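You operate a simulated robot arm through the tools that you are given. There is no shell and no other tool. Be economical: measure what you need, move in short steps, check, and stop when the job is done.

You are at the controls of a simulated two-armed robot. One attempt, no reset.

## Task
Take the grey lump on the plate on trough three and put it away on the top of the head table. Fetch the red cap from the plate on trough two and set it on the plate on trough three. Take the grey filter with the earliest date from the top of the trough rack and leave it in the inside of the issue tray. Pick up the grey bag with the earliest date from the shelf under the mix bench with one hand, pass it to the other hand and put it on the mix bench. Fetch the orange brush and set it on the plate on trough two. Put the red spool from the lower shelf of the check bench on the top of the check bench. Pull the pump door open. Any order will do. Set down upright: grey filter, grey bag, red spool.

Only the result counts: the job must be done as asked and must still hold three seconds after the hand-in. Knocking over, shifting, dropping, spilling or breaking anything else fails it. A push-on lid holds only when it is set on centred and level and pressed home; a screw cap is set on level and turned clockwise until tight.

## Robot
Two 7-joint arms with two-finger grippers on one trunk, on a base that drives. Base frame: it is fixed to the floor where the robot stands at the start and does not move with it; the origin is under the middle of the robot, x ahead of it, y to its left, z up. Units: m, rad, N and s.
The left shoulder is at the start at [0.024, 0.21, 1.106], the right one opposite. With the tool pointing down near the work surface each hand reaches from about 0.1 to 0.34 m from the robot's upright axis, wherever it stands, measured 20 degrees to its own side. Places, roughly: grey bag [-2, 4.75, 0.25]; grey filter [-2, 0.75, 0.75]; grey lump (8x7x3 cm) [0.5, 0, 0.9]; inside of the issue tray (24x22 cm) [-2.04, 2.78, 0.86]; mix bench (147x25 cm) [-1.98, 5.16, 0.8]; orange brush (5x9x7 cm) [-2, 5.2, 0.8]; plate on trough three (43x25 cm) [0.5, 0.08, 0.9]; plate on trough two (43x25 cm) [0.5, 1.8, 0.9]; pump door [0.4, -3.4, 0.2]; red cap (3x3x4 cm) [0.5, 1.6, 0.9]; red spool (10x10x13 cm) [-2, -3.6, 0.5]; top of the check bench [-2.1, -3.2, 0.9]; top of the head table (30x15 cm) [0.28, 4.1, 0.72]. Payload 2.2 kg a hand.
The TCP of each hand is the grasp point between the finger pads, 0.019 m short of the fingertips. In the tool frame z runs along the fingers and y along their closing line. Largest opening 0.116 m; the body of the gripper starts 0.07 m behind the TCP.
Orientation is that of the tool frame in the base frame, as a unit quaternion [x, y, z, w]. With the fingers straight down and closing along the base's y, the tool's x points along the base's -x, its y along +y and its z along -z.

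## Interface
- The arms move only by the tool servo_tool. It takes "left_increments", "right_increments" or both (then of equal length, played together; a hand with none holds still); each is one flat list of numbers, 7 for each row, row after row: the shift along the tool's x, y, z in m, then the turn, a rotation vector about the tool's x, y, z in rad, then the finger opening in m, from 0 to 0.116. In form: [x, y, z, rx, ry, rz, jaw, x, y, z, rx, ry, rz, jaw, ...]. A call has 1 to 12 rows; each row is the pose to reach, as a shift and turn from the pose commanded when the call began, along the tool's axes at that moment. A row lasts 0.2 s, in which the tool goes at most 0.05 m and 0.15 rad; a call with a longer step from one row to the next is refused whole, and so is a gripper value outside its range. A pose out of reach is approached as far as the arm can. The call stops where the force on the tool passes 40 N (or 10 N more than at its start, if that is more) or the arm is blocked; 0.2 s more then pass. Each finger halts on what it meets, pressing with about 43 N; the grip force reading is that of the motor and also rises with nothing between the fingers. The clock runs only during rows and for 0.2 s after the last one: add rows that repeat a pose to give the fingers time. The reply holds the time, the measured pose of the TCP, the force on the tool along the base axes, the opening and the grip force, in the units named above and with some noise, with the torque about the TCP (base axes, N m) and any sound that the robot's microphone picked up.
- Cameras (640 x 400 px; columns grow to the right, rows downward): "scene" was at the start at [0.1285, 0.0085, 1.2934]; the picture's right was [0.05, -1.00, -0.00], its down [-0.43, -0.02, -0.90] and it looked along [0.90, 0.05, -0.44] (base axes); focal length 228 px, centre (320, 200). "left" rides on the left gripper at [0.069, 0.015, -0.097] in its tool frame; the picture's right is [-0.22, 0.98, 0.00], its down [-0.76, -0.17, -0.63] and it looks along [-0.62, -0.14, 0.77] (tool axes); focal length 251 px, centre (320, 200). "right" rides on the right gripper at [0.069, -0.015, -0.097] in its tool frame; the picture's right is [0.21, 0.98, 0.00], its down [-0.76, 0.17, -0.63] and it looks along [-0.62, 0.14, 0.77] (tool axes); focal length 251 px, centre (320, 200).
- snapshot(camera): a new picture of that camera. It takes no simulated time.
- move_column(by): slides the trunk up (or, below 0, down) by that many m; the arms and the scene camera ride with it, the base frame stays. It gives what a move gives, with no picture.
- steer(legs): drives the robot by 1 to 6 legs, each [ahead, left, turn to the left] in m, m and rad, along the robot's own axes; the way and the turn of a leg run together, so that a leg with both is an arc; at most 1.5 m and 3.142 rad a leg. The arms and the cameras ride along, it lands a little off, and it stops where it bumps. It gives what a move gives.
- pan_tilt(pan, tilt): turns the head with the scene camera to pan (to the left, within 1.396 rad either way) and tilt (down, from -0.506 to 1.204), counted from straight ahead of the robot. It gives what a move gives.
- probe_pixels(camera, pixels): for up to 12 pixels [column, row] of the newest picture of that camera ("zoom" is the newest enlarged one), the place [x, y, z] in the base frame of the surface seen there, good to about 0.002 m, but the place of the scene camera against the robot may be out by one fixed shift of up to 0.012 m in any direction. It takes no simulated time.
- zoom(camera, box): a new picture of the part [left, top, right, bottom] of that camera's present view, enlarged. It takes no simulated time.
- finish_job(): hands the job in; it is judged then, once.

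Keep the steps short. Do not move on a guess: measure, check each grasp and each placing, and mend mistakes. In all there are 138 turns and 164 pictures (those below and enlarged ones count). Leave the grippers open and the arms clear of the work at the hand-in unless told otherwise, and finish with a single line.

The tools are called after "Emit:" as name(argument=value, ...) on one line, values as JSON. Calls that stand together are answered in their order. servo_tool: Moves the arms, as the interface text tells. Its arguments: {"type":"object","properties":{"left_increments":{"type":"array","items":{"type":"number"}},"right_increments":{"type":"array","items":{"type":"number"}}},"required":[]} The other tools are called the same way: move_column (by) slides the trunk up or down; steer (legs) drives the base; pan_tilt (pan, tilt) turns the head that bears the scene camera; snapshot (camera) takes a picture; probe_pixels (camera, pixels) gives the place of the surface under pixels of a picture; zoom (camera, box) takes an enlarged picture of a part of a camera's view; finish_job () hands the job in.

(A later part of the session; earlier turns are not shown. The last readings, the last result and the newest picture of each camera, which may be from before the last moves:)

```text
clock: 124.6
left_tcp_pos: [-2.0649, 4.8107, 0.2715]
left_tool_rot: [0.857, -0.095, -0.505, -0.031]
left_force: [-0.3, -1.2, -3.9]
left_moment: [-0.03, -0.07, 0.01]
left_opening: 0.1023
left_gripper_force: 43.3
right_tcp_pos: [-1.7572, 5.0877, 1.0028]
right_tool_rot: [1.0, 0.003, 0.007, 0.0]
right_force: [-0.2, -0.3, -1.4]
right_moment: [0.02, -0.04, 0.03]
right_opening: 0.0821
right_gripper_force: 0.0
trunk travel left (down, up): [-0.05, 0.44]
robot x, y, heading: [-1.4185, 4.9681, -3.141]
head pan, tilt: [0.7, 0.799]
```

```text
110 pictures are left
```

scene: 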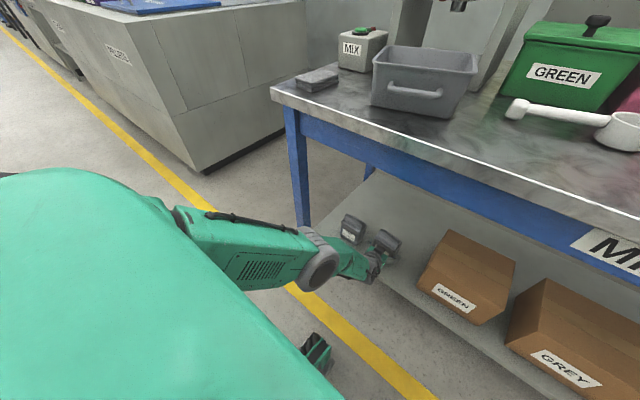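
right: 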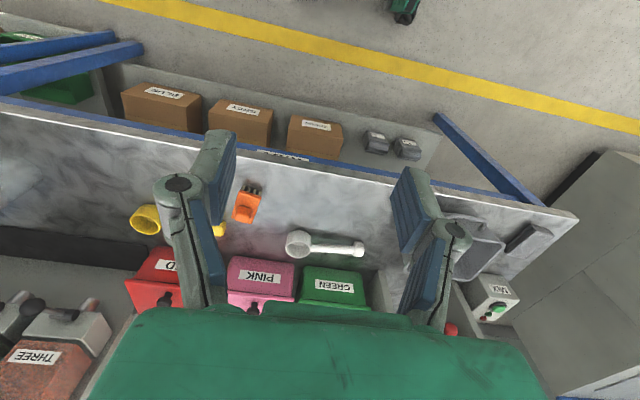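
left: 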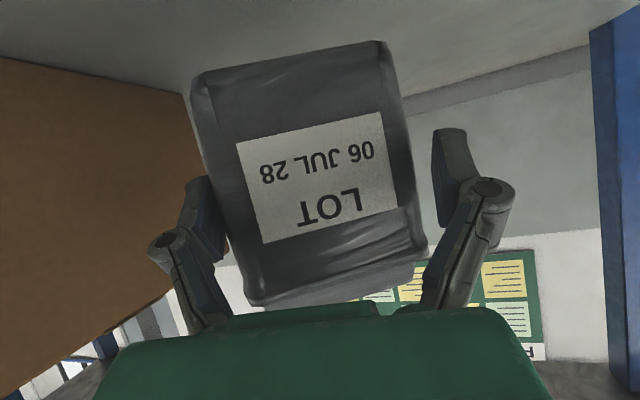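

The bag is off the shelf, steady. Backing straight out 0.4 m, then raising the trunk.

Emit:
steer(legs=[[-0.4, 0, 0]])

Emit:
move_column(by=0.25)

Emit:
pan_tilt(pan=0.2, tilt=0.85)

Emit:
snapshot(camera="scene")

```text
clock: 127.1
left_tcp_pos: [-1.67, 4.8119, 0.273]
left_tool_rot: [0.857, -0.094, -0.505, -0.029]
left_force: [1.2, -0.2, -4.2]
left_moment: [-0.08, -0.08, -0.03]
left_opening: 0.1019
left_gripper_force: 42.5
right_tcp_pos: [-1.3606, 5.0875, 1.0042]
right_tool_rot: [1.0, 0.001, 0.008, -0.001]
right_force: [-0.4, 0.2, -0.6]
right_moment: [0.0, 0.02, 0.0]
right_opening: 0.0823
right_gripper_force: 0.0
trunk travel left (down, up): [-0.05, 0.44]
robot x, y, heading: [-1.02, 4.9641, 3.138]
head pan, tilt: [0.7, 0.799]
```

```text
clock: 129.7
left_tcp_pos: [-1.6703, 4.8124, 0.5226]
left_tool_rot: [0.856, -0.095, -0.506, -0.031]
left_force: [0.2, 0.9, -3.0]
left_moment: [0.0, -0.06, -0.01]
left_opening: 0.1018
left_gripper_force: 42.6
right_tcp_pos: [-1.3588, 5.0877, 1.2534]
right_tool_rot: [1.0, 0.001, 0.007, -0.001]
right_force: [-0.5, -0.6, 0.3]
right_moment: [0.01, 0.0, -0.02]
right_opening: 0.0819
right_gripper_force: 0.0
trunk travel left (down, up): [-0.3, 0.19]
robot x, y, heading: [-1.0247, 4.968, 3.141]
head pan, tilt: [0.7, 0.799]
```

```text
clock: 130.6
left_tcp_pos: [-1.6701, 4.8121, 0.5237]
left_tool_rot: [0.857, -0.094, -0.506, -0.03]
left_force: [-0.7, -0.9, -3.7]
left_moment: [-0.06, -0.08, 0.01]
left_opening: 0.1016
left_gripper_force: 43.4
right_tcp_pos: [-1.3592, 5.0877, 1.2523]
right_tool_rot: [1.0, 0.002, 0.007, -0.001]
right_force: [-0.6, -0.1, -0.2]
right_moment: [-0.01, 0.03, 0.01]
right_opening: 0.082
right_gripper_force: 0.2
trunk travel left (down, up): [-0.3, 0.19]
robot x, y, heading: [-1.0244, 4.9694, 3.134]
head pan, tilt: [0.201, 0.85]
```

```text
109 pictures are left
```

scene: 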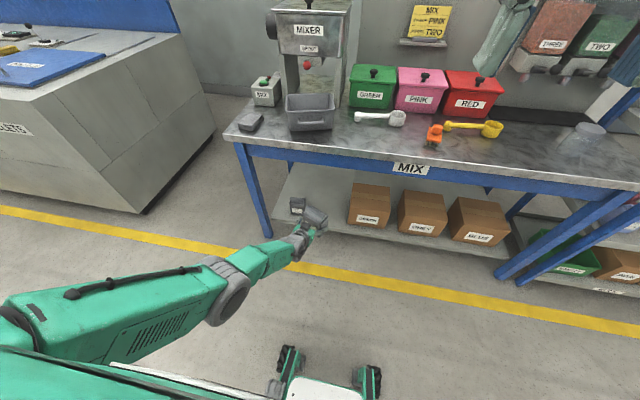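

The other bag still stands at (298,205). Now I'll bring the left hand with the bag up to about (-1.45, 4.93, 0.98), keeping its tilt.

Emit:
servo_tool(left_increments=[-0.0259, -0.0117, -0.0328, 0, 0, 0, 0.05, -0.0518, -0.0233, -0.0657, 0, 0, 0, 0.05, -0.0778, -0.035, -0.0985, 0, 0, 0, 0.05, -0.1037, -0.0467, -0.1313, 0, 0, 0, 0.05, -0.1296, -0.0583, -0.1642, 0, 0, 0, 0.05, -0.1555, -0.07, -0.197, 0, 0, 0, 0.05, -0.1814, -0.0817, -0.2298, 0, 0, 0, 0.05, -0.2073, -0.0933, -0.2627, 0, 0, 0, 0.05, -0.2333, -0.105, -0.2955, 0, 0, 0, 0.05, -0.2592, -0.1167, -0.3283, 0, 0, 0, 0.05, -0.2851, -0.1283, -0.3612, 0, 0, 0, 0.05, -0.311, -0.14, -0.394, 0, 0, 0, 0.05])

Emit:
pan_tilt(pan=0.0, tilt=0.5)

Emit:
snapshot(camera="scene")

Emit:
snapshot(camera="right")

```text
clock: 133.1
left_tcp_pos: [-1.7854, 4.9707, 0.7294]
left_tool_rot: [0.865, -0.08, -0.496, -0.013]
left_force: [17.3, -3.0, -8.2]
left_moment: [0.25, 0.28, 0.67]
left_opening: 0.101
left_gripper_force: 43.9
left hand out of reach, approached as far as the arm can: row 1, 2, 3, 4, 5, 6, 7, 8, 9, 10, 11, 12
right_tcp_pos: [-1.3538, 5.0911, 1.2507]
right_tool_rot: [1.0, 0.002, 0.011, 0.0]
right_force: [-0.2, 0.2, 0.4]
right_moment: [-0.03, 0.04, 0.01]
right_opening: 0.0822
right_gripper_force: 0.1
trunk travel left (down, up): [-0.3, 0.19]
robot x, y, heading: [-1.0174, 4.9653, 3.141]
head pan, tilt: [0.201, 0.85]
stopped in row 12 (left hand): the force on the tool passed its limit at 58 N (the readings are from after the stop); the commanded pose is now the measured one
```

```text
clock: 134.0
left_tcp_pos: [-1.7849, 4.9701, 0.729]
left_tool_rot: [0.864, -0.084, -0.496, -0.015]
left_force: [14.7, 0.2, -6.6]
left_moment: [0.0, 0.27, 0.43]
left_opening: 0.101
left_gripper_force: 43.0
right_tcp_pos: [-1.3542, 5.089, 1.2515]
right_tool_rot: [1.0, 0.002, 0.01, 0.001]
right_force: [-0.7, 0.1, -0.2]
right_moment: [-0.02, -0.02, 0.03]
right_opening: 0.0824
right_gripper_force: 0.0
trunk travel left (down, up): [-0.3, 0.19]
robot x, y, heading: [-1.0232, 4.9691, 3.144]
head pan, tilt: [0.0, 0.499]
```

```text
108 pictures are left
```

scene: 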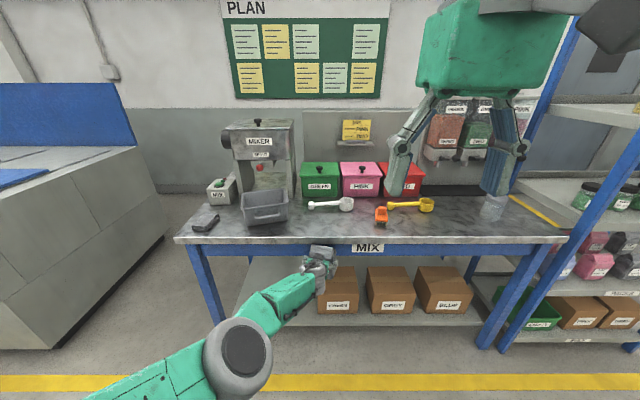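

```text
107 pictures are left
```

right: 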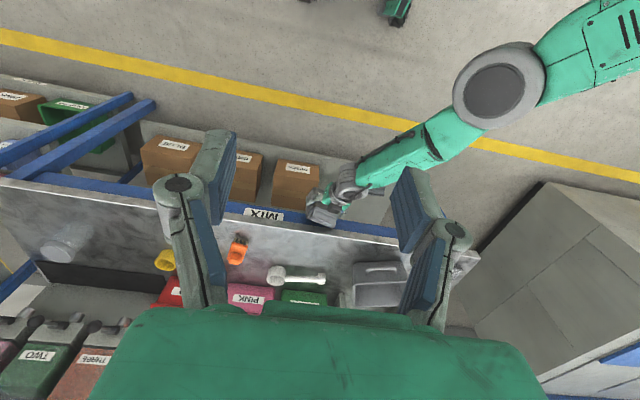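

The arm could not fold back in that pose and swung forward, so the bag pressed the bench rail. I'll back the robot away straight first and check the bag.

Emit:
steer(legs=[[-0.35, 0, 0]])

Emit:
snapshot(camera="left")

Emit:
snapshot(camera="scene")

```text
clock: 136.2
left_tcp_pos: [-1.4403, 4.9659, 0.7299]
left_tool_rot: [0.864, -0.08, -0.497, -0.012]
left_force: [0.1, -0.5, -3.7]
left_moment: [-0.03, -0.1, 0.0]
left_opening: 0.0972
left_gripper_force: 43.0
right_tcp_pos: [-1.0092, 5.0885, 1.2503]
right_tool_rot: [1.0, 0.005, 0.011, 0.0]
right_force: [0.5, 0.5, -0.2]
right_moment: [0.0, 0.01, -0.01]
right_opening: 0.0818
right_gripper_force: 0.1
trunk travel left (down, up): [-0.3, 0.19]
robot x, y, heading: [-0.6749, 4.9657, -3.138]
head pan, tilt: [0.0, 0.499]
```

```text
106 pictures are left
```

left: 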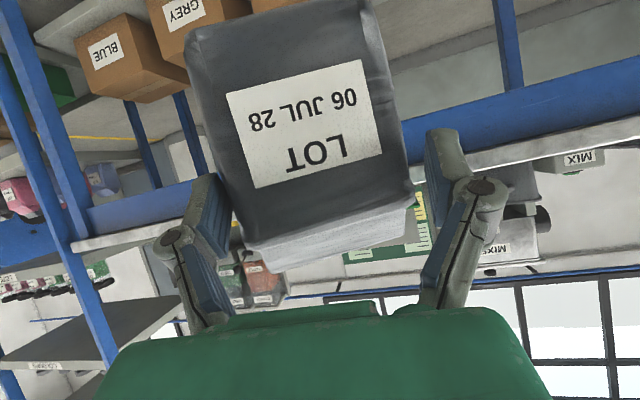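

```text
105 pictures are left
```

scene: 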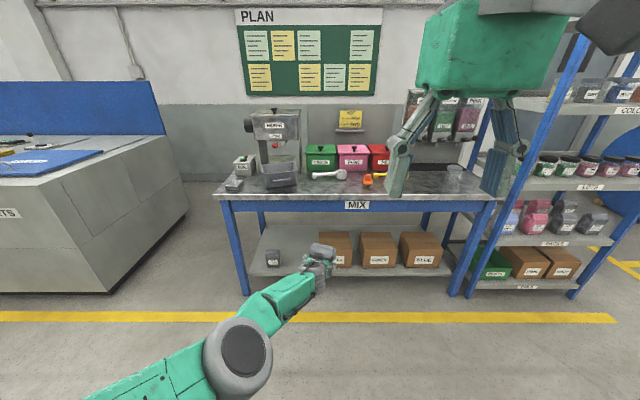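

Bag still held (3.7 N). Now fold the arm by the reverse of the path that worked: first down-left-back, then straight back.

Emit:
servo_tool(left_increments=[0.038, 0.0145, -0.008, 0, 0, 0, 0.05, 0.077, 0.029, -0.015, 0, 0, 0, 0.05, 0.115, 0.0435, -0.023, 0, 0, 0, 0.05, 0.153, 0.058, -0.031, 0, 0, 0, 0.05, 0.192, 0.0725, -0.038, 0, 0, 0, 0.05, 0.23, 0.087, -0.046, 0, 0, 0, 0.05, 0.247, 0.082, -0.076, 0, 0, 0, 0.05, 0.264, 0.077, -0.106, 0, 0, 0, 0.05, 0.281, 0.072, -0.136, 0, 0, 0, 0.05, 0.299, 0.066, -0.166, 0, 0, 0, 0.05])

Emit:
snapshot(camera="left")

Emit:
snapshot(camera="right")

```text
clock: 138.4
left_tcp_pos: [-1.2148, 4.8744, 0.4644]
left_tool_rot: [0.863, -0.08, -0.499, -0.013]
left_force: [-1.4, 0.7, -2.6]
left_moment: [-0.06, -0.19, -0.03]
left_opening: 0.0971
left_gripper_force: 43.2
left hand out of reach, approached as far as the arm can: row 1, 2, 3, 4, 5, 6, 7, 8, 9, 10
right_tcp_pos: [-1.0056, 5.0878, 1.2503]
right_tool_rot: [1.0, 0.004, 0.013, 0.0]
right_force: [0.3, -0.2, -0.5]
right_moment: [0.02, 0.01, 0.01]
right_opening: 0.0821
right_gripper_force: 0.1
trunk travel left (down, up): [-0.3, 0.19]
robot x, y, heading: [-0.6758, 4.9669, -3.137]
head pan, tilt: [0.0, 0.499]
```

```text
104 pictures are left
```

left: 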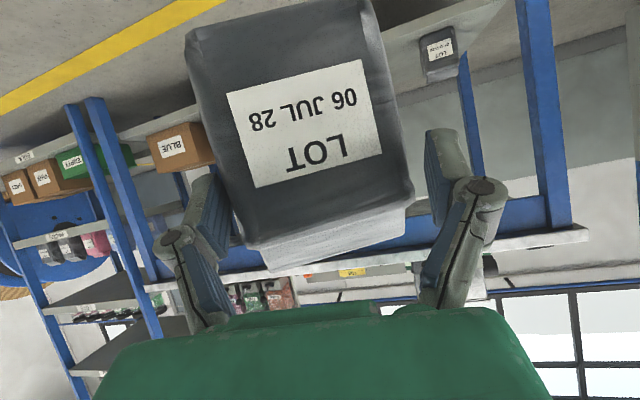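

```text
103 pictures are left
```

right: 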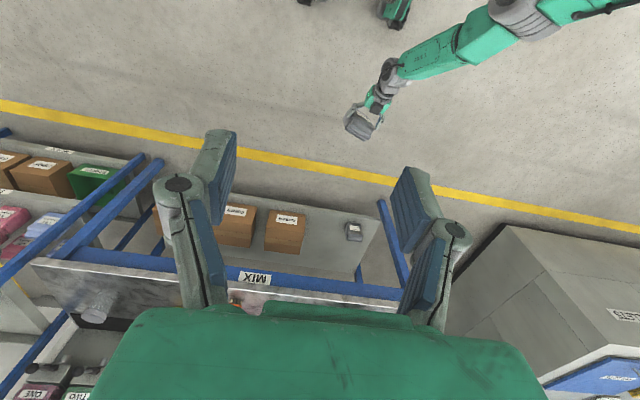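

The arm is almost straight (0.87 m from the shoulder) and stuck there. I'll try folding while turning the hand 0.45 rad downward, so the elbow can bend.

Emit:
servo_tool(left_increments=[-0.005, -0.0035, -0.041, 0, 0.075, 0, 0.05, -0.01, -0.007, -0.082, 0, 0.15, 0, 0.05, -0.015, -0.0105, -0.123, 0, 0.225, 0, 0.05, -0.02, -0.014, -0.165, 0, 0.3, 0, 0.05, -0.025, -0.0175, -0.206, 0, 0.375, 0, 0.05, -0.03, -0.021, -0.247, 0, 0.45, 0, 0.05, -0.03, -0.021, -0.247, 0, 0.45, 0, 0.05])

Emit:
snapshot(camera="right")

```text
clock: 140.2
left_tcp_pos: [-1.109, 4.8417, 0.3741]
left_tool_rot: [0.955, -0.073, -0.279, 0.062]
left_force: [-0.9, 0.4, -3.7]
left_moment: [0.0, -0.08, 0.01]
left_opening: 0.0972
left_gripper_force: 42.9
left hand out of reach, approached as far as the arm can: row 1, 2, 3, 4, 5, 6, 7
right_tcp_pos: [-1.0038, 5.0876, 1.249]
right_tool_rot: [1.0, 0.004, 0.015, -0.001]
right_force: [-0.5, -0.2, 0.0]
right_moment: [-0.05, 0.01, -0.02]
right_opening: 0.0821
right_gripper_force: 0.0
trunk travel left (down, up): [-0.3, 0.19]
robot x, y, heading: [-0.6743, 4.968, -3.136]
head pan, tilt: [0.0, 0.499]
stopped in row 7 (left hand): the arm was blocked; the commanded pose is now the measured one
```

```text
102 pictures are left
```

right: 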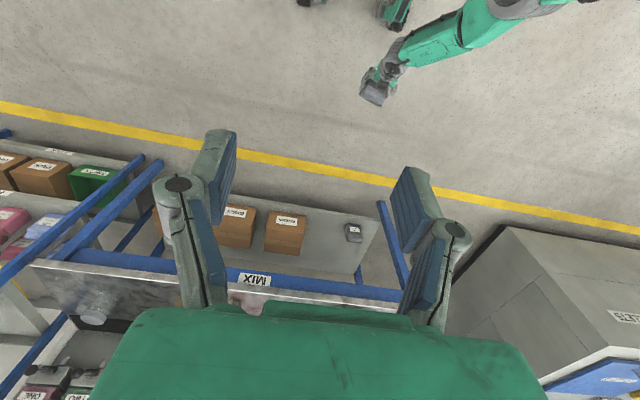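

I need to see the arm's real shape. Tilting the head down to look at it.

Emit:
pan_tilt(pan=0.3, tilt=1.15)

Emit:
snapshot(camera="scene")

Emit:
snapshot(camera="left")

```text
clock: 141.3
left_tcp_pos: [-1.1074, 4.8436, 0.3733]
left_tool_rot: [0.955, -0.075, -0.28, 0.062]
left_force: [-0.2, -0.1, -4.2]
left_moment: [-0.02, -0.07, -0.01]
left_opening: 0.097
left_gripper_force: 42.9
right_tcp_pos: [-1.0041, 5.0858, 1.2497]
right_tool_rot: [1.0, 0.004, 0.014, -0.002]
right_force: [-0.3, 0.2, -0.1]
right_moment: [0.02, -0.02, -0.02]
right_opening: 0.0818
right_gripper_force: 0.1
trunk travel left (down, up): [-0.3, 0.19]
robot x, y, heading: [-0.6746, 4.9694, -3.141]
head pan, tilt: [0.3, 1.15]
```

```text
101 pictures are left
```

scene: 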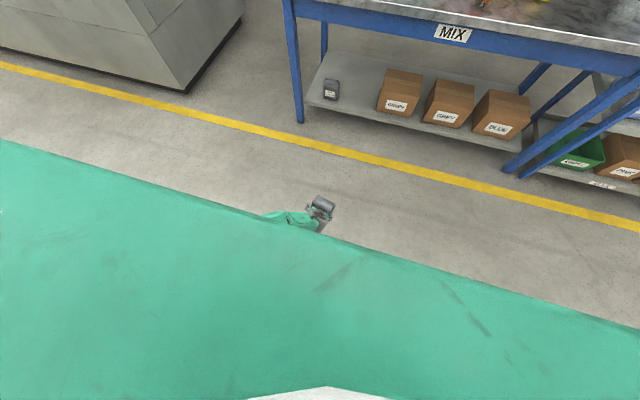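

```text
100 pictures are left
```

left: 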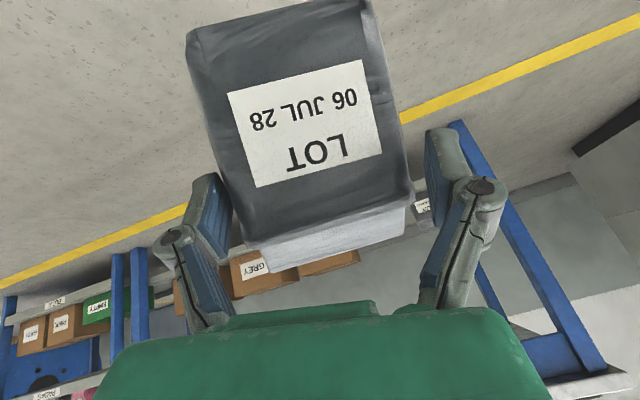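

I'll command a purely radial pull toward the shoulder and hold it for several rows, giving the arm solver time to bend the elbow.

Emit:
servo_tool(left_increments=[-0.002, 0.007, -0.037, 0, 0, 0, 0.05, -0.004, 0.0135, -0.074, 0, 0, 0, 0.05, -0.006, 0.02, -0.11, 0, 0, 0, 0.05, -0.0087, 0.027, -0.147, 0, 0, 0, 0.05, -0.0087, 0.027, -0.147, 0, 0, 0, 0.05, -0.0087, 0.027, -0.147, 0, 0, 0, 0.05, -0.0087, 0.027, -0.147, 0, 0, 0, 0.05, -0.0087, 0.027, -0.147, 0, 0, 0, 0.05])

```text
clock: 143.3
left_tcp_pos: [-1.1049, 4.8343, 0.3723]
left_tool_rot: [0.953, -0.068, -0.283, 0.081]
left_force: [-0.1, 0.1, -3.9]
left_moment: [0.02, -0.08, 0.01]
left_opening: 0.0969
left_gripper_force: 43.1
left hand out of reach, approached as far as the arm can: row 1, 2, 3, 4, 5, 6, 7, 8
right_tcp_pos: [-1.0028, 5.0873, 1.2482]
right_tool_rot: [1.0, 0.003, 0.017, -0.001]
right_force: [0.2, -0.5, 0.3]
right_moment: [0.0, -0.04, 0.0]
right_opening: 0.0823
right_gripper_force: 0.1
trunk travel left (down, up): [-0.3, 0.19]
robot x, y, heading: [-0.6715, 4.967, -3.137]
head pan, tilt: [0.3, 1.15]
stopped in row 8 (left hand): the arm was blocked; the commanded pose is now the measured one
```

Still stuck straight. Plan: swing the arm (kept straight) up and forward, re-level the hand, and set the bag on the bench top by trunk and base; then free the arm and do a clean hand-to-hand pass in the air.

Emit:
servo_tool(left_increments=[-0.042, 0.005, -0.01, 0.008, -0.052, -0.022, 0.05, -0.084, 0.01, -0.02, 0.016, -0.104, -0.044, 0.05, -0.127, 0.015, -0.03, 0.024, -0.156, -0.067, 0.05, -0.169, 0.02, -0.04, 0.032, -0.208, -0.089, 0.05, -0.211, 0.025, -0.05, 0.041, -0.26, -0.111, 0.05, -0.253, 0.03, -0.06, 0.049, -0.312, -0.133, 0.05, -0.296, 0.035, -0.07, 0.057, -0.364, -0.156, 0.05, -0.338, 0.04, -0.08, 0.065, -0.416, -0.178, 0.05, -0.38, 0.0455, -0.0895, 0.073, -0.468, -0.2, 0.05, -0.38, 0.0455, -0.0895, 0.073, -0.468, -0.2, 0.05])

Emit:
move_column(by=0.19)

Emit:
pan_tilt(pan=0.1, tilt=0.7)

Emit:
snapshot(camera="scene")

```text
clock: 145.5
left_tcp_pos: [-1.4028, 4.8842, 0.634]
left_tool_rot: [0.867, 0.0, -0.499, -0.002]
left_force: [-0.2, -0.5, -2.8]
left_moment: [-0.03, -0.14, 0.02]
left_opening: 0.0965
left_gripper_force: 43.3
left hand out of reach, approached as far as the arm can: row 1, 2, 3, 4, 5, 6, 7, 8, 9, 10
right_tcp_pos: [-1.0022, 5.0876, 1.2474]
right_tool_rot: [1.0, 0.005, 0.018, -0.001]
right_force: [0.0, 0.3, -0.4]
right_moment: [0.05, 0.0, 0.0]
right_opening: 0.082
right_gripper_force: 0.1
trunk travel left (down, up): [-0.3, 0.19]
robot x, y, heading: [-0.6765, 4.9686, -3.136]
head pan, tilt: [0.3, 1.15]
```

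```text
clock: 147.5
left_tcp_pos: [-1.4026, 4.8838, 0.8237]
left_tool_rot: [0.867, -0.001, -0.498, -0.002]
left_force: [-0.6, -0.8, -4.5]
left_moment: [-0.05, -0.1, 0.01]
left_opening: 0.0967
left_gripper_force: 42.7
right_tcp_pos: [-1.0039, 5.0863, 1.4372]
right_tool_rot: [1.0, 0.005, 0.019, -0.001]
right_force: [0.3, -0.1, -0.1]
right_moment: [-0.03, 0.03, 0.0]
right_opening: 0.082
right_gripper_force: 0.0
trunk travel left (down, up): [-0.49, 0.0]
robot x, y, heading: [-0.6726, 4.9683, -3.141]
head pan, tilt: [0.3, 1.15]
```

```text
clock: 148.4
left_tcp_pos: [-1.4016, 4.8844, 0.8227]
left_tool_rot: [0.866, 0.0, -0.499, -0.002]
left_force: [0.7, 0.4, -4.1]
left_moment: [-0.05, -0.15, -0.01]
left_opening: 0.0966
left_gripper_force: 42.7
right_tcp_pos: [-1.0033, 5.0876, 1.4378]
right_tool_rot: [1.0, 0.004, 0.019, -0.001]
right_force: [0.1, -0.2, -0.8]
right_moment: [-0.02, -0.01, 0.05]
right_opening: 0.0819
right_gripper_force: 0.0
trunk travel left (down, up): [-0.49, 0.0]
robot x, y, heading: [-0.6724, 4.9695, -3.135]
head pan, tilt: [0.099, 0.7]
```

```text
99 pictures are left
```

scene: 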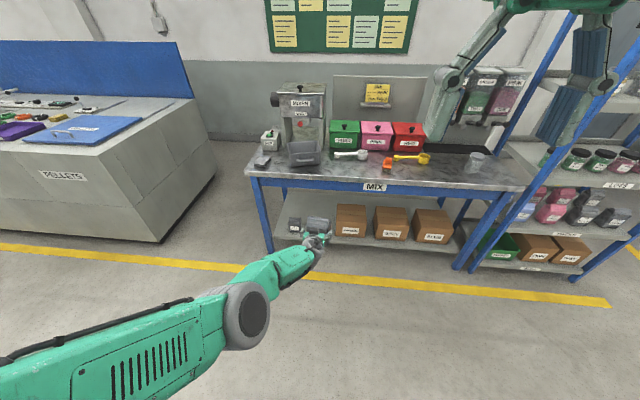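

Orientation is exactly 60° and the bag hangs firm. Since the straight arm can still swing, I'll swing the bag across to the right side (about (-1.20, 5.12, 0.72)), where the right hand can come down on it.

Emit:
servo_tool(left_increments=[0.024, -0.0294, -0.015, 0, 0, 0, 0.05, 0.048, -0.0588, -0.03, 0, 0, 0, 0.05, 0.0724, -0.088, -0.045, 0, 0, 0, 0.05, 0.0965, -0.1175, -0.06, 0, 0, 0, 0.05, 0.1206, -0.147, -0.075, 0, 0, 0, 0.05, 0.145, -0.176, -0.09, 0, 0, 0, 0.05, 0.169, -0.2056, -0.105, 0, 0, 0, 0.05, 0.193, -0.235, -0.12, 0, 0, 0, 0.05, 0.193, -0.235, -0.12, 0, 0, 0, 0.05])

Emit:
snapshot(camera="right")

Emit:
snapshot(camera="left")

```text
clock: 150.6
left_tcp_pos: [-1.2001, 4.9554, 0.7135]
left_tool_rot: [0.865, 0.01, -0.501, 0.038]
left_force: [-0.5, -0.2, -4.0]
left_moment: [0.0, -0.18, 0.0]
left_opening: 0.0951
left_gripper_force: 42.7
left hand out of reach, approached as far as the arm can: row 4, 5, 6, 7, 8, 9
right_tcp_pos: [-1.0, 5.0927, 1.4343]
right_tool_rot: [1.0, 0.005, 0.02, 0.001]
right_force: [0.0, 0.7, 0.6]
right_moment: [0.02, 0.04, -0.02]
right_opening: 0.082
right_gripper_force: 0.1
trunk travel left (down, up): [-0.49, 0.0]
robot x, y, heading: [-0.6694, 4.9721, -3.134]
head pan, tilt: [0.099, 0.7]
stopped in row 9 (left hand): the arm was blocked; the commanded pose is now the measured one
```

```text
98 pictures are left
```

right: 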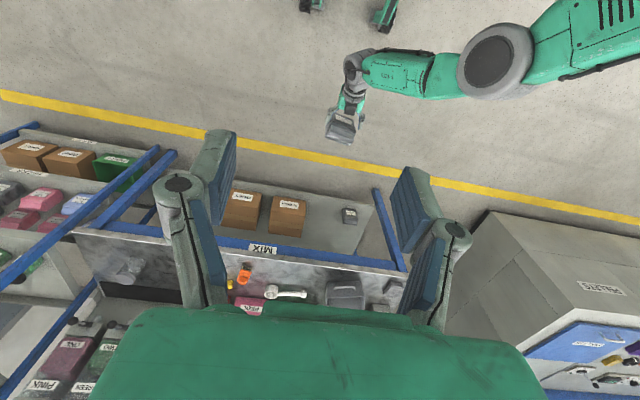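

```text
97 pictures are left
```

left: 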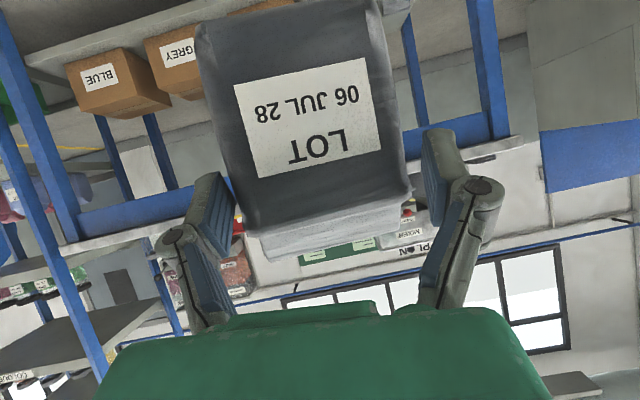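

The arm has bent again (distance 0.83, elbow out). Try raising the bag 0.1 and back 0.06.

Emit:
servo_tool(left_increments=[-0.019, 0, -0.034, 0, 0, 0, 0.05, -0.038, 0, -0.068, 0, 0, 0, 0.05, -0.057, 0, -0.102, 0, 0, 0, 0.05, -0.057, 0, -0.102, 0, 0, 0, 0.05])

Emit:
snapshot(camera="right")

```text
clock: 151.6
left_tcp_pos: [-1.1415, 4.9654, 0.8133]
left_tool_rot: [0.864, 0.01, -0.502, 0.037]
left_force: [-0.1, -0.4, -0.8]
left_moment: [0.02, -0.01, 0.02]
left_opening: 0.0488
left_gripper_force: 0.0
right_tcp_pos: [-1.001, 5.0928, 1.4354]
right_tool_rot: [1.0, 0.004, 0.02, 0.0]
right_force: [0.8, -0.3, 0.5]
right_moment: [0.01, 0.0, 0.01]
right_opening: 0.0818
right_gripper_force: 0.0
trunk travel left (down, up): [-0.49, 0.0]
robot x, y, heading: [-0.6777, 4.972, -3.138]
head pan, tilt: [0.099, 0.7]
```

```text
96 pictures are left
```

right: 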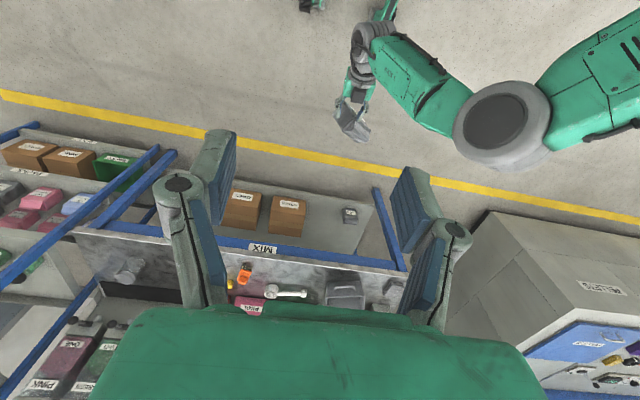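

The bag slipped out (opening 0.049, no force). I must find it: looking down with the left camera and scene camera.

Emit:
pan_tilt(pan=0.0, tilt=1.2)

Emit:
snapshot(camera="scene")

Emit:
snapshot(camera="left")

```text
clock: 152.6
left_tcp_pos: [-1.1396, 4.9656, 0.8136]
left_tool_rot: [0.865, 0.01, -0.501, 0.036]
left_force: [-0.1, 0.8, 0.4]
left_moment: [0.01, 0.0, 0.01]
left_opening: 0.0503
left_gripper_force: 0.1
right_tcp_pos: [-0.9998, 5.0898, 1.4359]
right_tool_rot: [1.0, 0.004, 0.019, 0.0]
right_force: [-0.2, -0.6, 0.5]
right_moment: [-0.03, 0.02, -0.01]
right_opening: 0.0821
right_gripper_force: 0.0
trunk travel left (down, up): [-0.49, 0.0]
robot x, y, heading: [-0.6725, 4.9708, -3.134]
head pan, tilt: [0.0, 1.201]
```

```text
95 pictures are left
```

scene: 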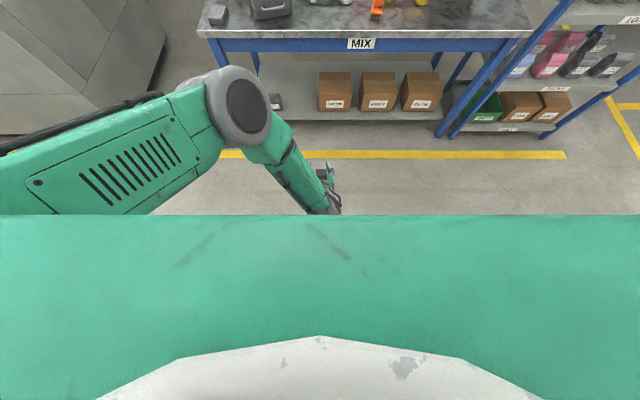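

```text
94 pictures are left
```

left: 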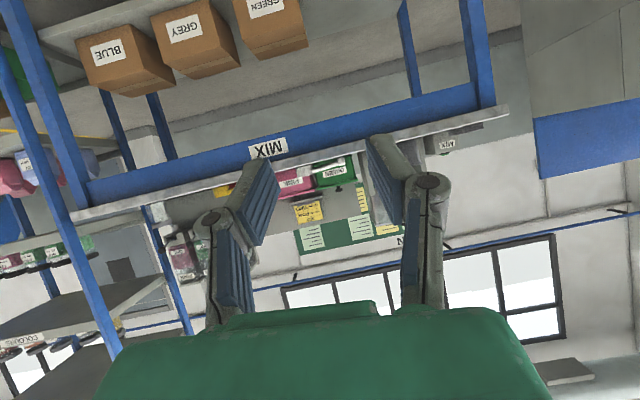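

I'll raise the left hand and turn it to point down, then look at the floor with it.

Emit:
servo_tool(left_increments=[-0.0273, 0.0184, -0.0273, 0, 0.116, 0, 0.1, -0.0547, 0.0369, -0.0547, 0, 0.233, 0, 0.1, -0.082, 0.0553, -0.082, 0, 0.349, 0, 0.1, -0.1093, 0.0738, -0.1093, 0, 0.465, 0, 0.1, -0.1367, 0.0922, -0.1367, 0, 0.582, 0, 0.1, -0.164, 0.1107, -0.164, 0, 0.698, 0, 0.1, -0.1913, 0.1291, -0.1913, 0, 0.814, 0, 0.1, -0.2187, 0.1476, -0.2187, 0, 0.931, 0, 0.1, -0.246, 0.166, -0.246, 0, 1.047, 0, 0.1, -0.246, 0.166, -0.246, 0, 1.047, 0, 0.1])

Emit:
snapshot(camera="left")

Emit:
snapshot(camera="scene")

```text
clock: 154.8
left_tcp_pos: [-1.0403, 4.82, 1.1569]
left_tool_rot: [0.999, 0.027, 0.0, 0.024]
left_force: [0.9, -0.1, -0.3]
left_moment: [-0.02, -0.03, 0.0]
left_opening: 0.1001
left_gripper_force: 0.2
right_tcp_pos: [-1.0003, 5.0851, 1.4372]
right_tool_rot: [1.0, 0.005, 0.019, -0.002]
right_force: [-0.8, -0.3, 0.0]
right_moment: [0.03, 0.01, 0.01]
right_opening: 0.0822
right_gripper_force: 0.0
trunk travel left (down, up): [-0.49, 0.0]
robot x, y, heading: [-0.6713, 4.971, -3.137]
head pan, tilt: [0.0, 1.201]
```

```text
93 pictures are left
```

left: 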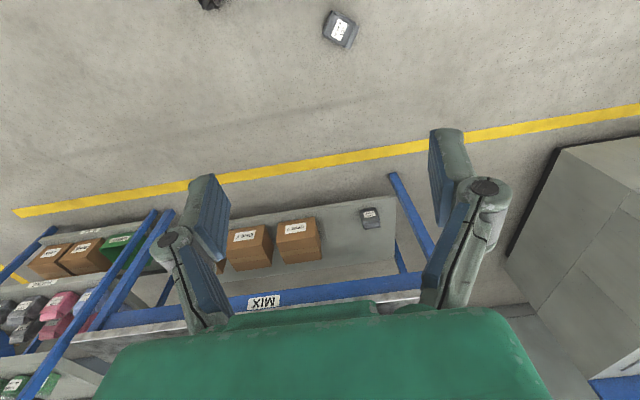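

```text
92 pictures are left
```

scene: 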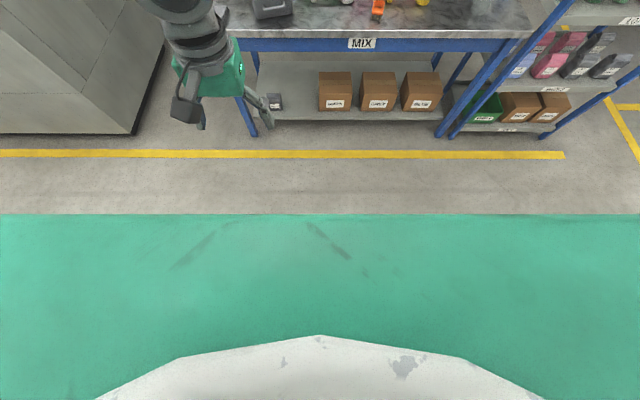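

The arm is free again. The bag lies on the floor at (340,28), label up. Measuring.

Emit:
probe_pixels(camera="left", pixels=[[340, 28], [327, 15], [355, 20], [325, 33], [350, 45], [338, 10], [370, 50]])

Emit:
zoom(camera="left", box=[290, 0, 390, 63])

```text
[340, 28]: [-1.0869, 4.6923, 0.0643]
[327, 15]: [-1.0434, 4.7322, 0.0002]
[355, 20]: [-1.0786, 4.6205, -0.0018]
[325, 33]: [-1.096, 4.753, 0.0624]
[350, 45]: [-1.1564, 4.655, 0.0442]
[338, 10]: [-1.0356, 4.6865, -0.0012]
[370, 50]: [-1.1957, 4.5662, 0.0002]
```

```text
6.35 times, centred on (340, 32) of left
```

zoom: 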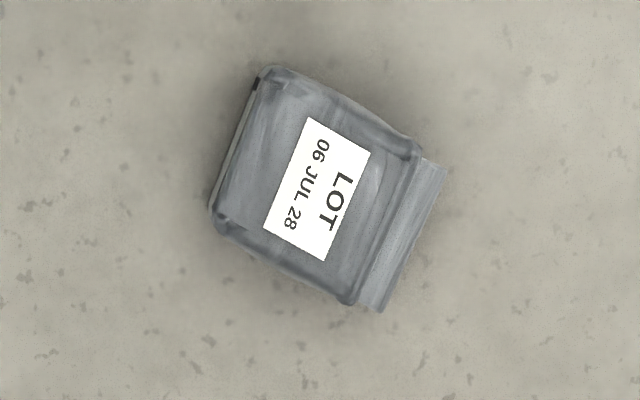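

It lies on its back, whole, top at 0.064. I'll get its outline.

Emit:
probe_pixels(camera="zoom", pixels=[[272, 80], [222, 212], [415, 150], [350, 295], [438, 170], [380, 300], [310, 190], [345, 115], [285, 250]])

```text
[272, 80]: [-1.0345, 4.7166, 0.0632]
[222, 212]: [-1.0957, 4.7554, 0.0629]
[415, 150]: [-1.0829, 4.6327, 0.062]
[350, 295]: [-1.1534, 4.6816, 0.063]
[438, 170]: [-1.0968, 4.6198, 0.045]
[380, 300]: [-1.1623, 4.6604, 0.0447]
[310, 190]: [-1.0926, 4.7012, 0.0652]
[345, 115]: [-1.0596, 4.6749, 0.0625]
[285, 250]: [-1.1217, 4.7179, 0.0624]
```

Bag centre is about (-1.095, 4.69) with its top pointing (-0.56,-0.83); width about 0.085, thickness 0.064. I'll position the robot, lower the trunk, and turn the left wrist 56° so the fingers close across its width.

Emit:
steer(legs=[[0.07, 0.06, 0]])

Emit:
move_column(by=-0.45)

Emit:
servo_tool(left_increments=[0, 0.0, 0.02, 0, 0, -0.12, 0.116, 0, 0.0, 0.04, 0, 0, -0.24, 0.116, 0, 0, 0.06, 0, 0, -0.36, 0.116, 0, 0, 0.08, 0, 0, -0.48, 0.116, 0, 0, 0.1, 0, 0, -0.6, 0.116, 0, 0, 0.14, 0, 0, -0.72, 0.116, 0, 0, 0.18, 0, 0, -0.84, 0.116, 0, 0, 0.22, 0, 0, -0.93, 0.116, 0, 0, 0.26, 0, 0, -0.93, 0.116])

Emit:
snapshot(camera="left")

```text
clock: 156.0
left_tcp_pos: [-1.1068, 4.8063, 1.161]
left_tool_rot: [0.999, 0.025, -0.004, 0.042]
left_force: [-0.9, 0.5, -0.4]
left_moment: [-0.02, -0.09, -0.02]
left_opening: 0.0999
left_gripper_force: 0.0
right_tcp_pos: [-1.0676, 5.0784, 1.4249]
right_tool_rot: [0.999, 0.003, 0.032, 0.018]
right_force: [-0.4, 0.1, 0.4]
right_moment: [0.01, -0.04, 0.02]
right_opening: 0.0821
right_gripper_force: 0.0
trunk travel left (down, up): [-0.49, 0.0]
robot x, y, heading: [-0.7413, 4.9135, -3.135]
head pan, tilt: [0.0, 1.201]
stopped in leg 1: the robot was blocked; the commanded pose is now the measured one
```

```text
refused: -0.45 is not a number from -0.4 to 0.4
```

```text
clock: 158.0
left_tcp_pos: [-1.0977, 4.7777, 0.9089]
left_tool_rot: [0.857, 0.512, -0.005, 0.05]
left_force: [-1.2, 0.5, -0.7]
left_moment: [-0.04, -0.1, -0.19]
left_opening: 0.1163
left_gripper_force: 0.1
left hand out of reach, approached as far as the arm can: row 9
right_tcp_pos: [-1.0645, 5.0713, 1.4266]
right_tool_rot: [0.999, 0.004, 0.029, 0.014]
right_force: [0.1, 0.0, 0.8]
right_moment: [-0.02, -0.01, 0.03]
right_opening: 0.082
right_gripper_force: 0.1
trunk travel left (down, up): [-0.49, 0.0]
robot x, y, heading: [-0.7437, 4.9126, -3.137]
head pan, tilt: [0.0, 1.201]
```

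```text
90 pictures are left
```

left: 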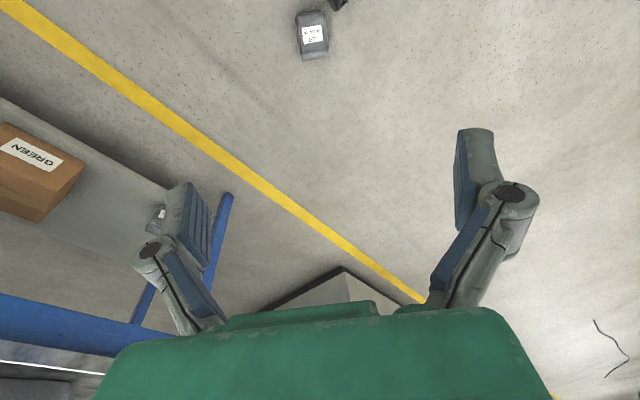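

The drive stopped early. Checking where the bag is now relative to the wheel at (338,3).

Emit:
probe_pixels(camera="left", pixels=[[313, 35], [298, 15], [324, 15], [302, 50], [328, 45], [338, 4], [312, 55]])

Emit:
zoom(camera="left", box=[270, 0, 370, 63])

```text
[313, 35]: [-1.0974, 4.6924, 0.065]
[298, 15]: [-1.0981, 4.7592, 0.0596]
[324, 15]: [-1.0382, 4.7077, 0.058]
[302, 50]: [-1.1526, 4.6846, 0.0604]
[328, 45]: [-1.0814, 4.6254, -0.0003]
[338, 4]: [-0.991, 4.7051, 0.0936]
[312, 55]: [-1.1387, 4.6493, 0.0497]
```

```text
6.35 times, centred on (320, 32) of left
```

zoom: 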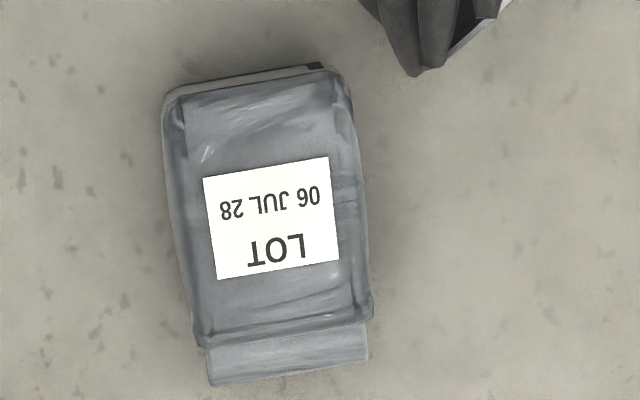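

The bag was not touched. Lowering the trunk in two steps.

Emit:
move_column(by=-0.4)

Emit:
move_column(by=-0.08)

Emit:
snapshot(camera="left")

```text
clock: 161.8
left_tcp_pos: [-1.0998, 4.7436, 0.5047]
left_tool_rot: [0.881, 0.472, -0.006, 0.026]
left_force: [0.0, -1.5, -0.7]
left_moment: [0.1, 0.02, -0.02]
left_opening: 0.116
left_gripper_force: 0.1
right_tcp_pos: [-1.0636, 5.0201, 1.0298]
right_tool_rot: [0.999, 0.006, 0.033, -0.004]
right_force: [0.4, -1.0, -0.3]
right_moment: [0.03, 0.01, -0.01]
right_opening: 0.082
right_gripper_force: 0.0
trunk travel left (down, up): [-0.09, 0.4]
robot x, y, heading: [-0.7421, 4.9056, -3.136]
head pan, tilt: [0.0, 1.201]
```

```text
clock: 163.0
left_tcp_pos: [-1.1022, 4.762, 0.4294]
left_tool_rot: [0.882, 0.47, -0.011, 0.036]
left_force: [-0.5, 0.7, 0.1]
left_moment: [-0.05, -0.02, 0.01]
left_opening: 0.1162
left_gripper_force: 0.0
right_tcp_pos: [-1.0631, 5.0483, 0.9489]
right_tool_rot: [1.0, 0.005, 0.028, 0.008]
right_force: [1.0, 0.1, -0.1]
right_moment: [-0.01, 0.03, -0.01]
right_opening: 0.0822
right_gripper_force: 0.0
trunk travel left (down, up): [-0.01, 0.48]
robot x, y, heading: [-0.7433, 4.9089, -3.131]
head pan, tilt: [0.0, 1.201]
```

```text
88 pictures are left
```

left: 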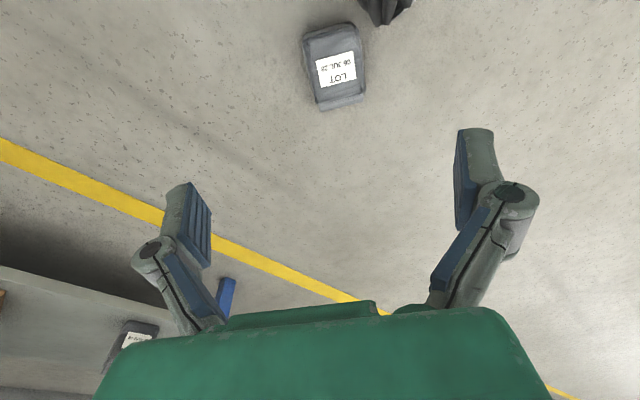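

Measuring the bag from here.

Emit:
probe_pixels(camera="left", pixels=[[333, 65], [306, 40], [355, 30], [317, 98], [362, 88], [340, 105], [330, 30]])

```text
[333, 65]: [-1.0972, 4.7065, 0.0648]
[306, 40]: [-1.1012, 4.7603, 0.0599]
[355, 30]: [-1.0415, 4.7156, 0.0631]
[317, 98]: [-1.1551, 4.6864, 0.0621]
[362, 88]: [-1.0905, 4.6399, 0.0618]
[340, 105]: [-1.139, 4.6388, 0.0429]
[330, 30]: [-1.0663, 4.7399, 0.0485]
```

Bag body centre (-1.097, 4.70), and the finger line already matches its width direction. Descend to z 0.12 above it, levelling the tool.

Emit:
servo_tool(left_increments=[-0.005, 0.003, 0.045, 0.01, 0.01, 0, 0.116, -0.01, 0.006, 0.09, 0.02, 0.02, 0, 0.116, -0.014, 0.009, 0.134, 0.03, 0.03, 0, 0.116, -0.019, 0.0125, 0.179, 0.04, 0.04, 0, 0.116, -0.024, 0.016, 0.224, 0.054, 0.052, 0, 0.116, -0.028, 0.019, 0.268, 0.054, 0.052, 0, 0.116, -0.033, 0.022, 0.313, 0.054, 0.052, 0, 0.116, -0.033, 0.022, 0.313, 0.054, 0.052, 0, 0.116])

Emit:
snapshot(camera="left")

```text
clock: 164.8
left_tcp_pos: [-1.0963, 4.6927, 0.1154]
left_tool_rot: [0.882, 0.47, 0.003, -0.006]
left_force: [0.5, 0.7, 0.3]
left_moment: [0.0, -0.04, 0.05]
left_opening: 0.1159
left_gripper_force: 0.0
right_tcp_pos: [-1.0636, 5.0301, 0.9503]
right_tool_rot: [1.0, 0.005, 0.03, 0.0]
right_force: [0.4, -1.0, -0.6]
right_moment: [0.05, 0.02, -0.02]
right_opening: 0.0821
right_gripper_force: 0.0
trunk travel left (down, up): [-0.01, 0.48]
robot x, y, heading: [-0.7424, 4.9055, -3.13]
head pan, tilt: [0.0, 1.201]
```

```text
87 pictures are left
```

left: 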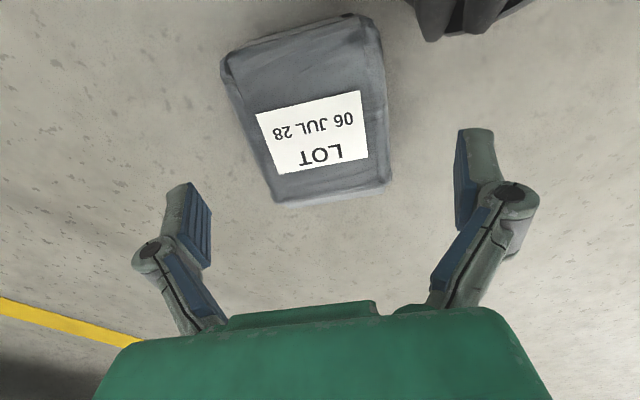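

Emit:
probe_pixels(camera="left", pixels=[[226, 75], [372, 30], [280, 190], [388, 170], [315, 130], [450, 30]])

```text
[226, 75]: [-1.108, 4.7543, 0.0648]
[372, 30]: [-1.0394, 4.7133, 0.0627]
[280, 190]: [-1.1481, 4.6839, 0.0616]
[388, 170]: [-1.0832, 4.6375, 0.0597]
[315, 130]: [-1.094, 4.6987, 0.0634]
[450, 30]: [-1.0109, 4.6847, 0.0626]
```

Aligned within 5 mm. Going down 0.08 and closing.

Emit:
servo_tool(left_increments=[0.0045, 0, 0.04, 0, 0, 0, 0.116, 0.0045, 0, 0.079, 0, 0, 0, 0.116, 0.0045, 0, 0.079, 0, 0, 0, 0.116, 0.0045, 0, 0.079, 0, 0, 0, 0.09, 0.0045, 0, 0.079, 0, 0, 0, 0.07, 0.0045, 0, 0.079, 0, 0, 0, 0.05, 0.0045, 0, 0.079, 0, 0, 0, 0.05])

Emit:
snapshot(camera="left")

```text
clock: 166.4
left_tcp_pos: [-1.088, 4.6956, 0.0407]
left_tool_rot: [0.882, 0.471, 0.001, -0.003]
left_force: [1.0, -7.1, 11.0]
left_moment: [0.62, -0.13, -0.02]
left_opening: 0.1123
left_gripper_force: 42.9
left hand out of reach, approached as far as the arm can: row 2, 3, 4, 5, 6, 7
right_tcp_pos: [-1.0623, 5.0384, 0.9492]
right_tool_rot: [1.0, 0.005, 0.028, 0.003]
right_force: [0.2, -0.3, 0.2]
right_moment: [-0.02, -0.02, -0.02]
right_opening: 0.0821
right_gripper_force: 0.2
trunk travel left (down, up): [-0.01, 0.48]
robot x, y, heading: [-0.7406, 4.911, -3.132]
head pan, tilt: [0.0, 1.201]
```

```text
86 pictures are left
```

left: 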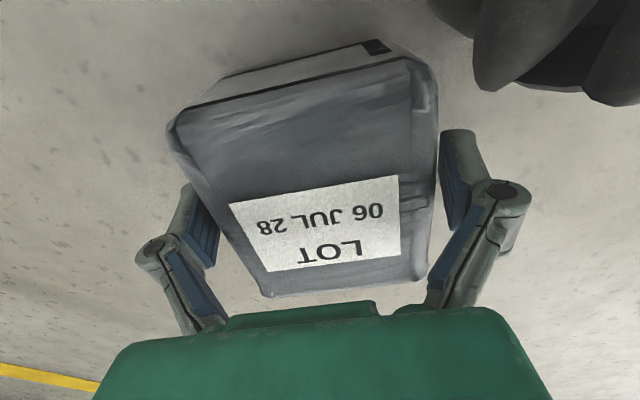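

The fingers halted already at 0.112, so the bag is wider at mid-thickness than its face shows. Measuring its side surfaces.

Emit:
probe_pixels(camera="left", pixels=[[170, 140], [182, 172], [230, 255], [435, 130], [436, 90], [428, 240], [300, 60], [250, 75], [340, 290], [405, 100], [190, 130]])

Emit:
zoom(camera="left", box=[120, 30, 540, 330])

```text
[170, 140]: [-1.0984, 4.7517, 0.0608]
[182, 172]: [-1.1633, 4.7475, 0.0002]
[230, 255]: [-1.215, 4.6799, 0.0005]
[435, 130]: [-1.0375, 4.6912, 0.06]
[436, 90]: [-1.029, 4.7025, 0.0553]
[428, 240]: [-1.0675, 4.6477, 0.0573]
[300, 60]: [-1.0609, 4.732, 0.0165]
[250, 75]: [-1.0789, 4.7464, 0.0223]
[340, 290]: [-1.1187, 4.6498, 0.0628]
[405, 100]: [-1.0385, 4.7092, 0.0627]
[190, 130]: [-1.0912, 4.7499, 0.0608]
```

```text
1.33 times, centred on (330, 180) of left
```

zoom: 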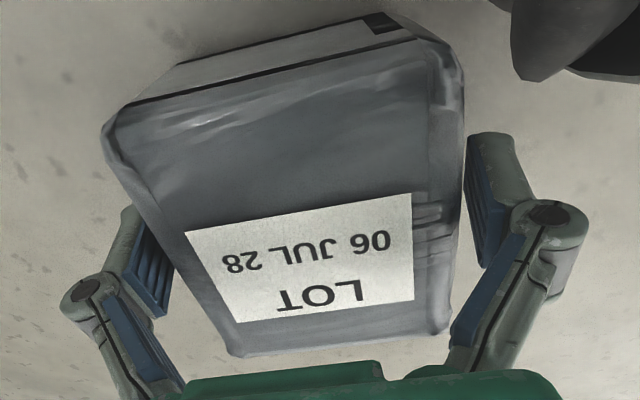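

Visually there is room, but the fingers stop, so deeper is useless; near the front face it closed to 0.098 before. I'll open, rise 15 mm and close again.

Emit:
servo_tool(left_increments=[0, 0, 0, 0, 0, 0, 0.116, 0, 0, -0.015, 0, 0, 0, 0.116, 0, 0, -0.015, 0, 0, 0, 0.116, 0, 0, -0.015, 0, 0, 0, 0.1, 0, 0, -0.015, 0, 0, 0, 0.08, 0, 0, -0.015, 0, 0, 0, 0.05, 0, 0, -0.015, 0, 0, 0, 0.05])

Emit:
zoom(camera="left", box=[120, 30, 540, 330])

```text
clock: 168.0
left_tcp_pos: [-1.0875, 4.6963, 0.0553]
left_tool_rot: [0.882, 0.471, 0.002, -0.003]
left_force: [3.8, -2.4, 9.2]
left_moment: [0.0, -0.17, 0.05]
left_opening: 0.1016
left_gripper_force: 43.1
right_tcp_pos: [-1.0629, 5.039, 0.95]
right_tool_rot: [1.0, 0.005, 0.03, 0.005]
right_force: [0.1, -0.3, -0.1]
right_moment: [-0.02, -0.01, 0.02]
right_opening: 0.0822
right_gripper_force: 0.0
trunk travel left (down, up): [-0.01, 0.48]
robot x, y, heading: [-0.7449, 4.9102, -3.134]
head pan, tilt: [0.0, 1.201]
```

```text
1.33 times, centred on (330, 180) of left
```

zoom: 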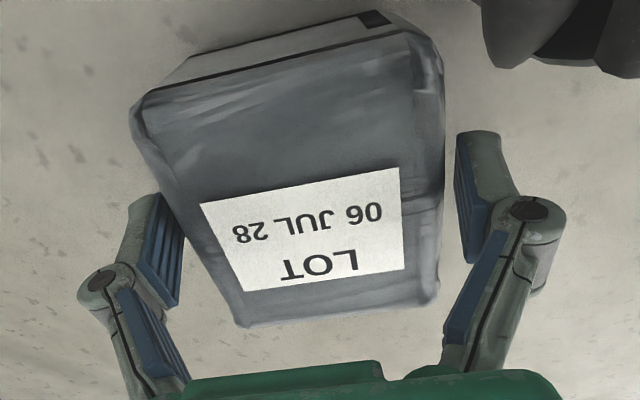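

Width grows with depth (0.1016 here), so this is a light grip on the front part, the same as before, enough for careful moves. Plan: lift by trunk, swing the bag upright, set it on the bench front, then re-grip it properly across its 6 cm thickness for the hand-over. Lifting slowly first.

Emit:
move_column(by=0.05)

Emit:
snapshot(camera="left")

```text
clock: 168.9
left_tcp_pos: [-1.0898, 4.6962, 0.1058]
left_tool_rot: [0.882, 0.471, 0.001, -0.005]
left_force: [-7.0, -2.9, 1.3]
left_moment: [-0.03, 0.02, -0.02]
left_opening: 0.0951
left_gripper_force: 42.8
right_tcp_pos: [-1.0632, 5.0393, 0.9993]
right_tool_rot: [1.0, 0.005, 0.029, 0.004]
right_force: [0.9, -1.0, 0.5]
right_moment: [-0.01, 0.01, 0.02]
right_opening: 0.082
right_gripper_force: 0.1
trunk travel left (down, up): [-0.06, 0.43]
robot x, y, heading: [-0.7418, 4.9108, -3.138]
head pan, tilt: [0.0, 1.201]
```

```text
83 pictures are left
```

left: 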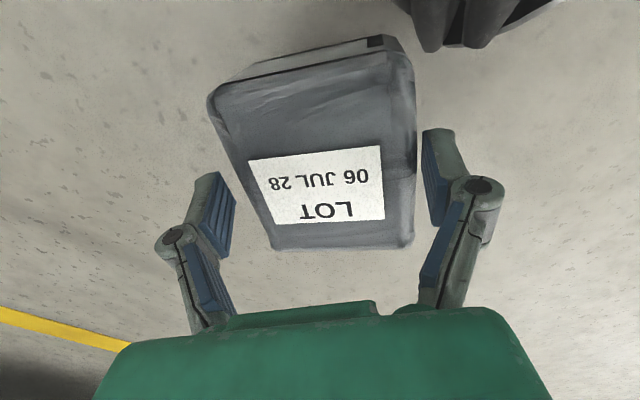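

Emit:
probe_pixels(camera="left", pixels=[[225, 110], [390, 70], [320, 130], [285, 240], [400, 235], [320, 185], [300, 68]])

```text
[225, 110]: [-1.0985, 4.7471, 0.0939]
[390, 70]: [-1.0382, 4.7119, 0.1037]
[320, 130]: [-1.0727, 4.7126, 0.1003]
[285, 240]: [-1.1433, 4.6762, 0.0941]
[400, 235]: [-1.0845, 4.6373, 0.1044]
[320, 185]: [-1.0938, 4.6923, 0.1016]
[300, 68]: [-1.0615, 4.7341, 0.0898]
```

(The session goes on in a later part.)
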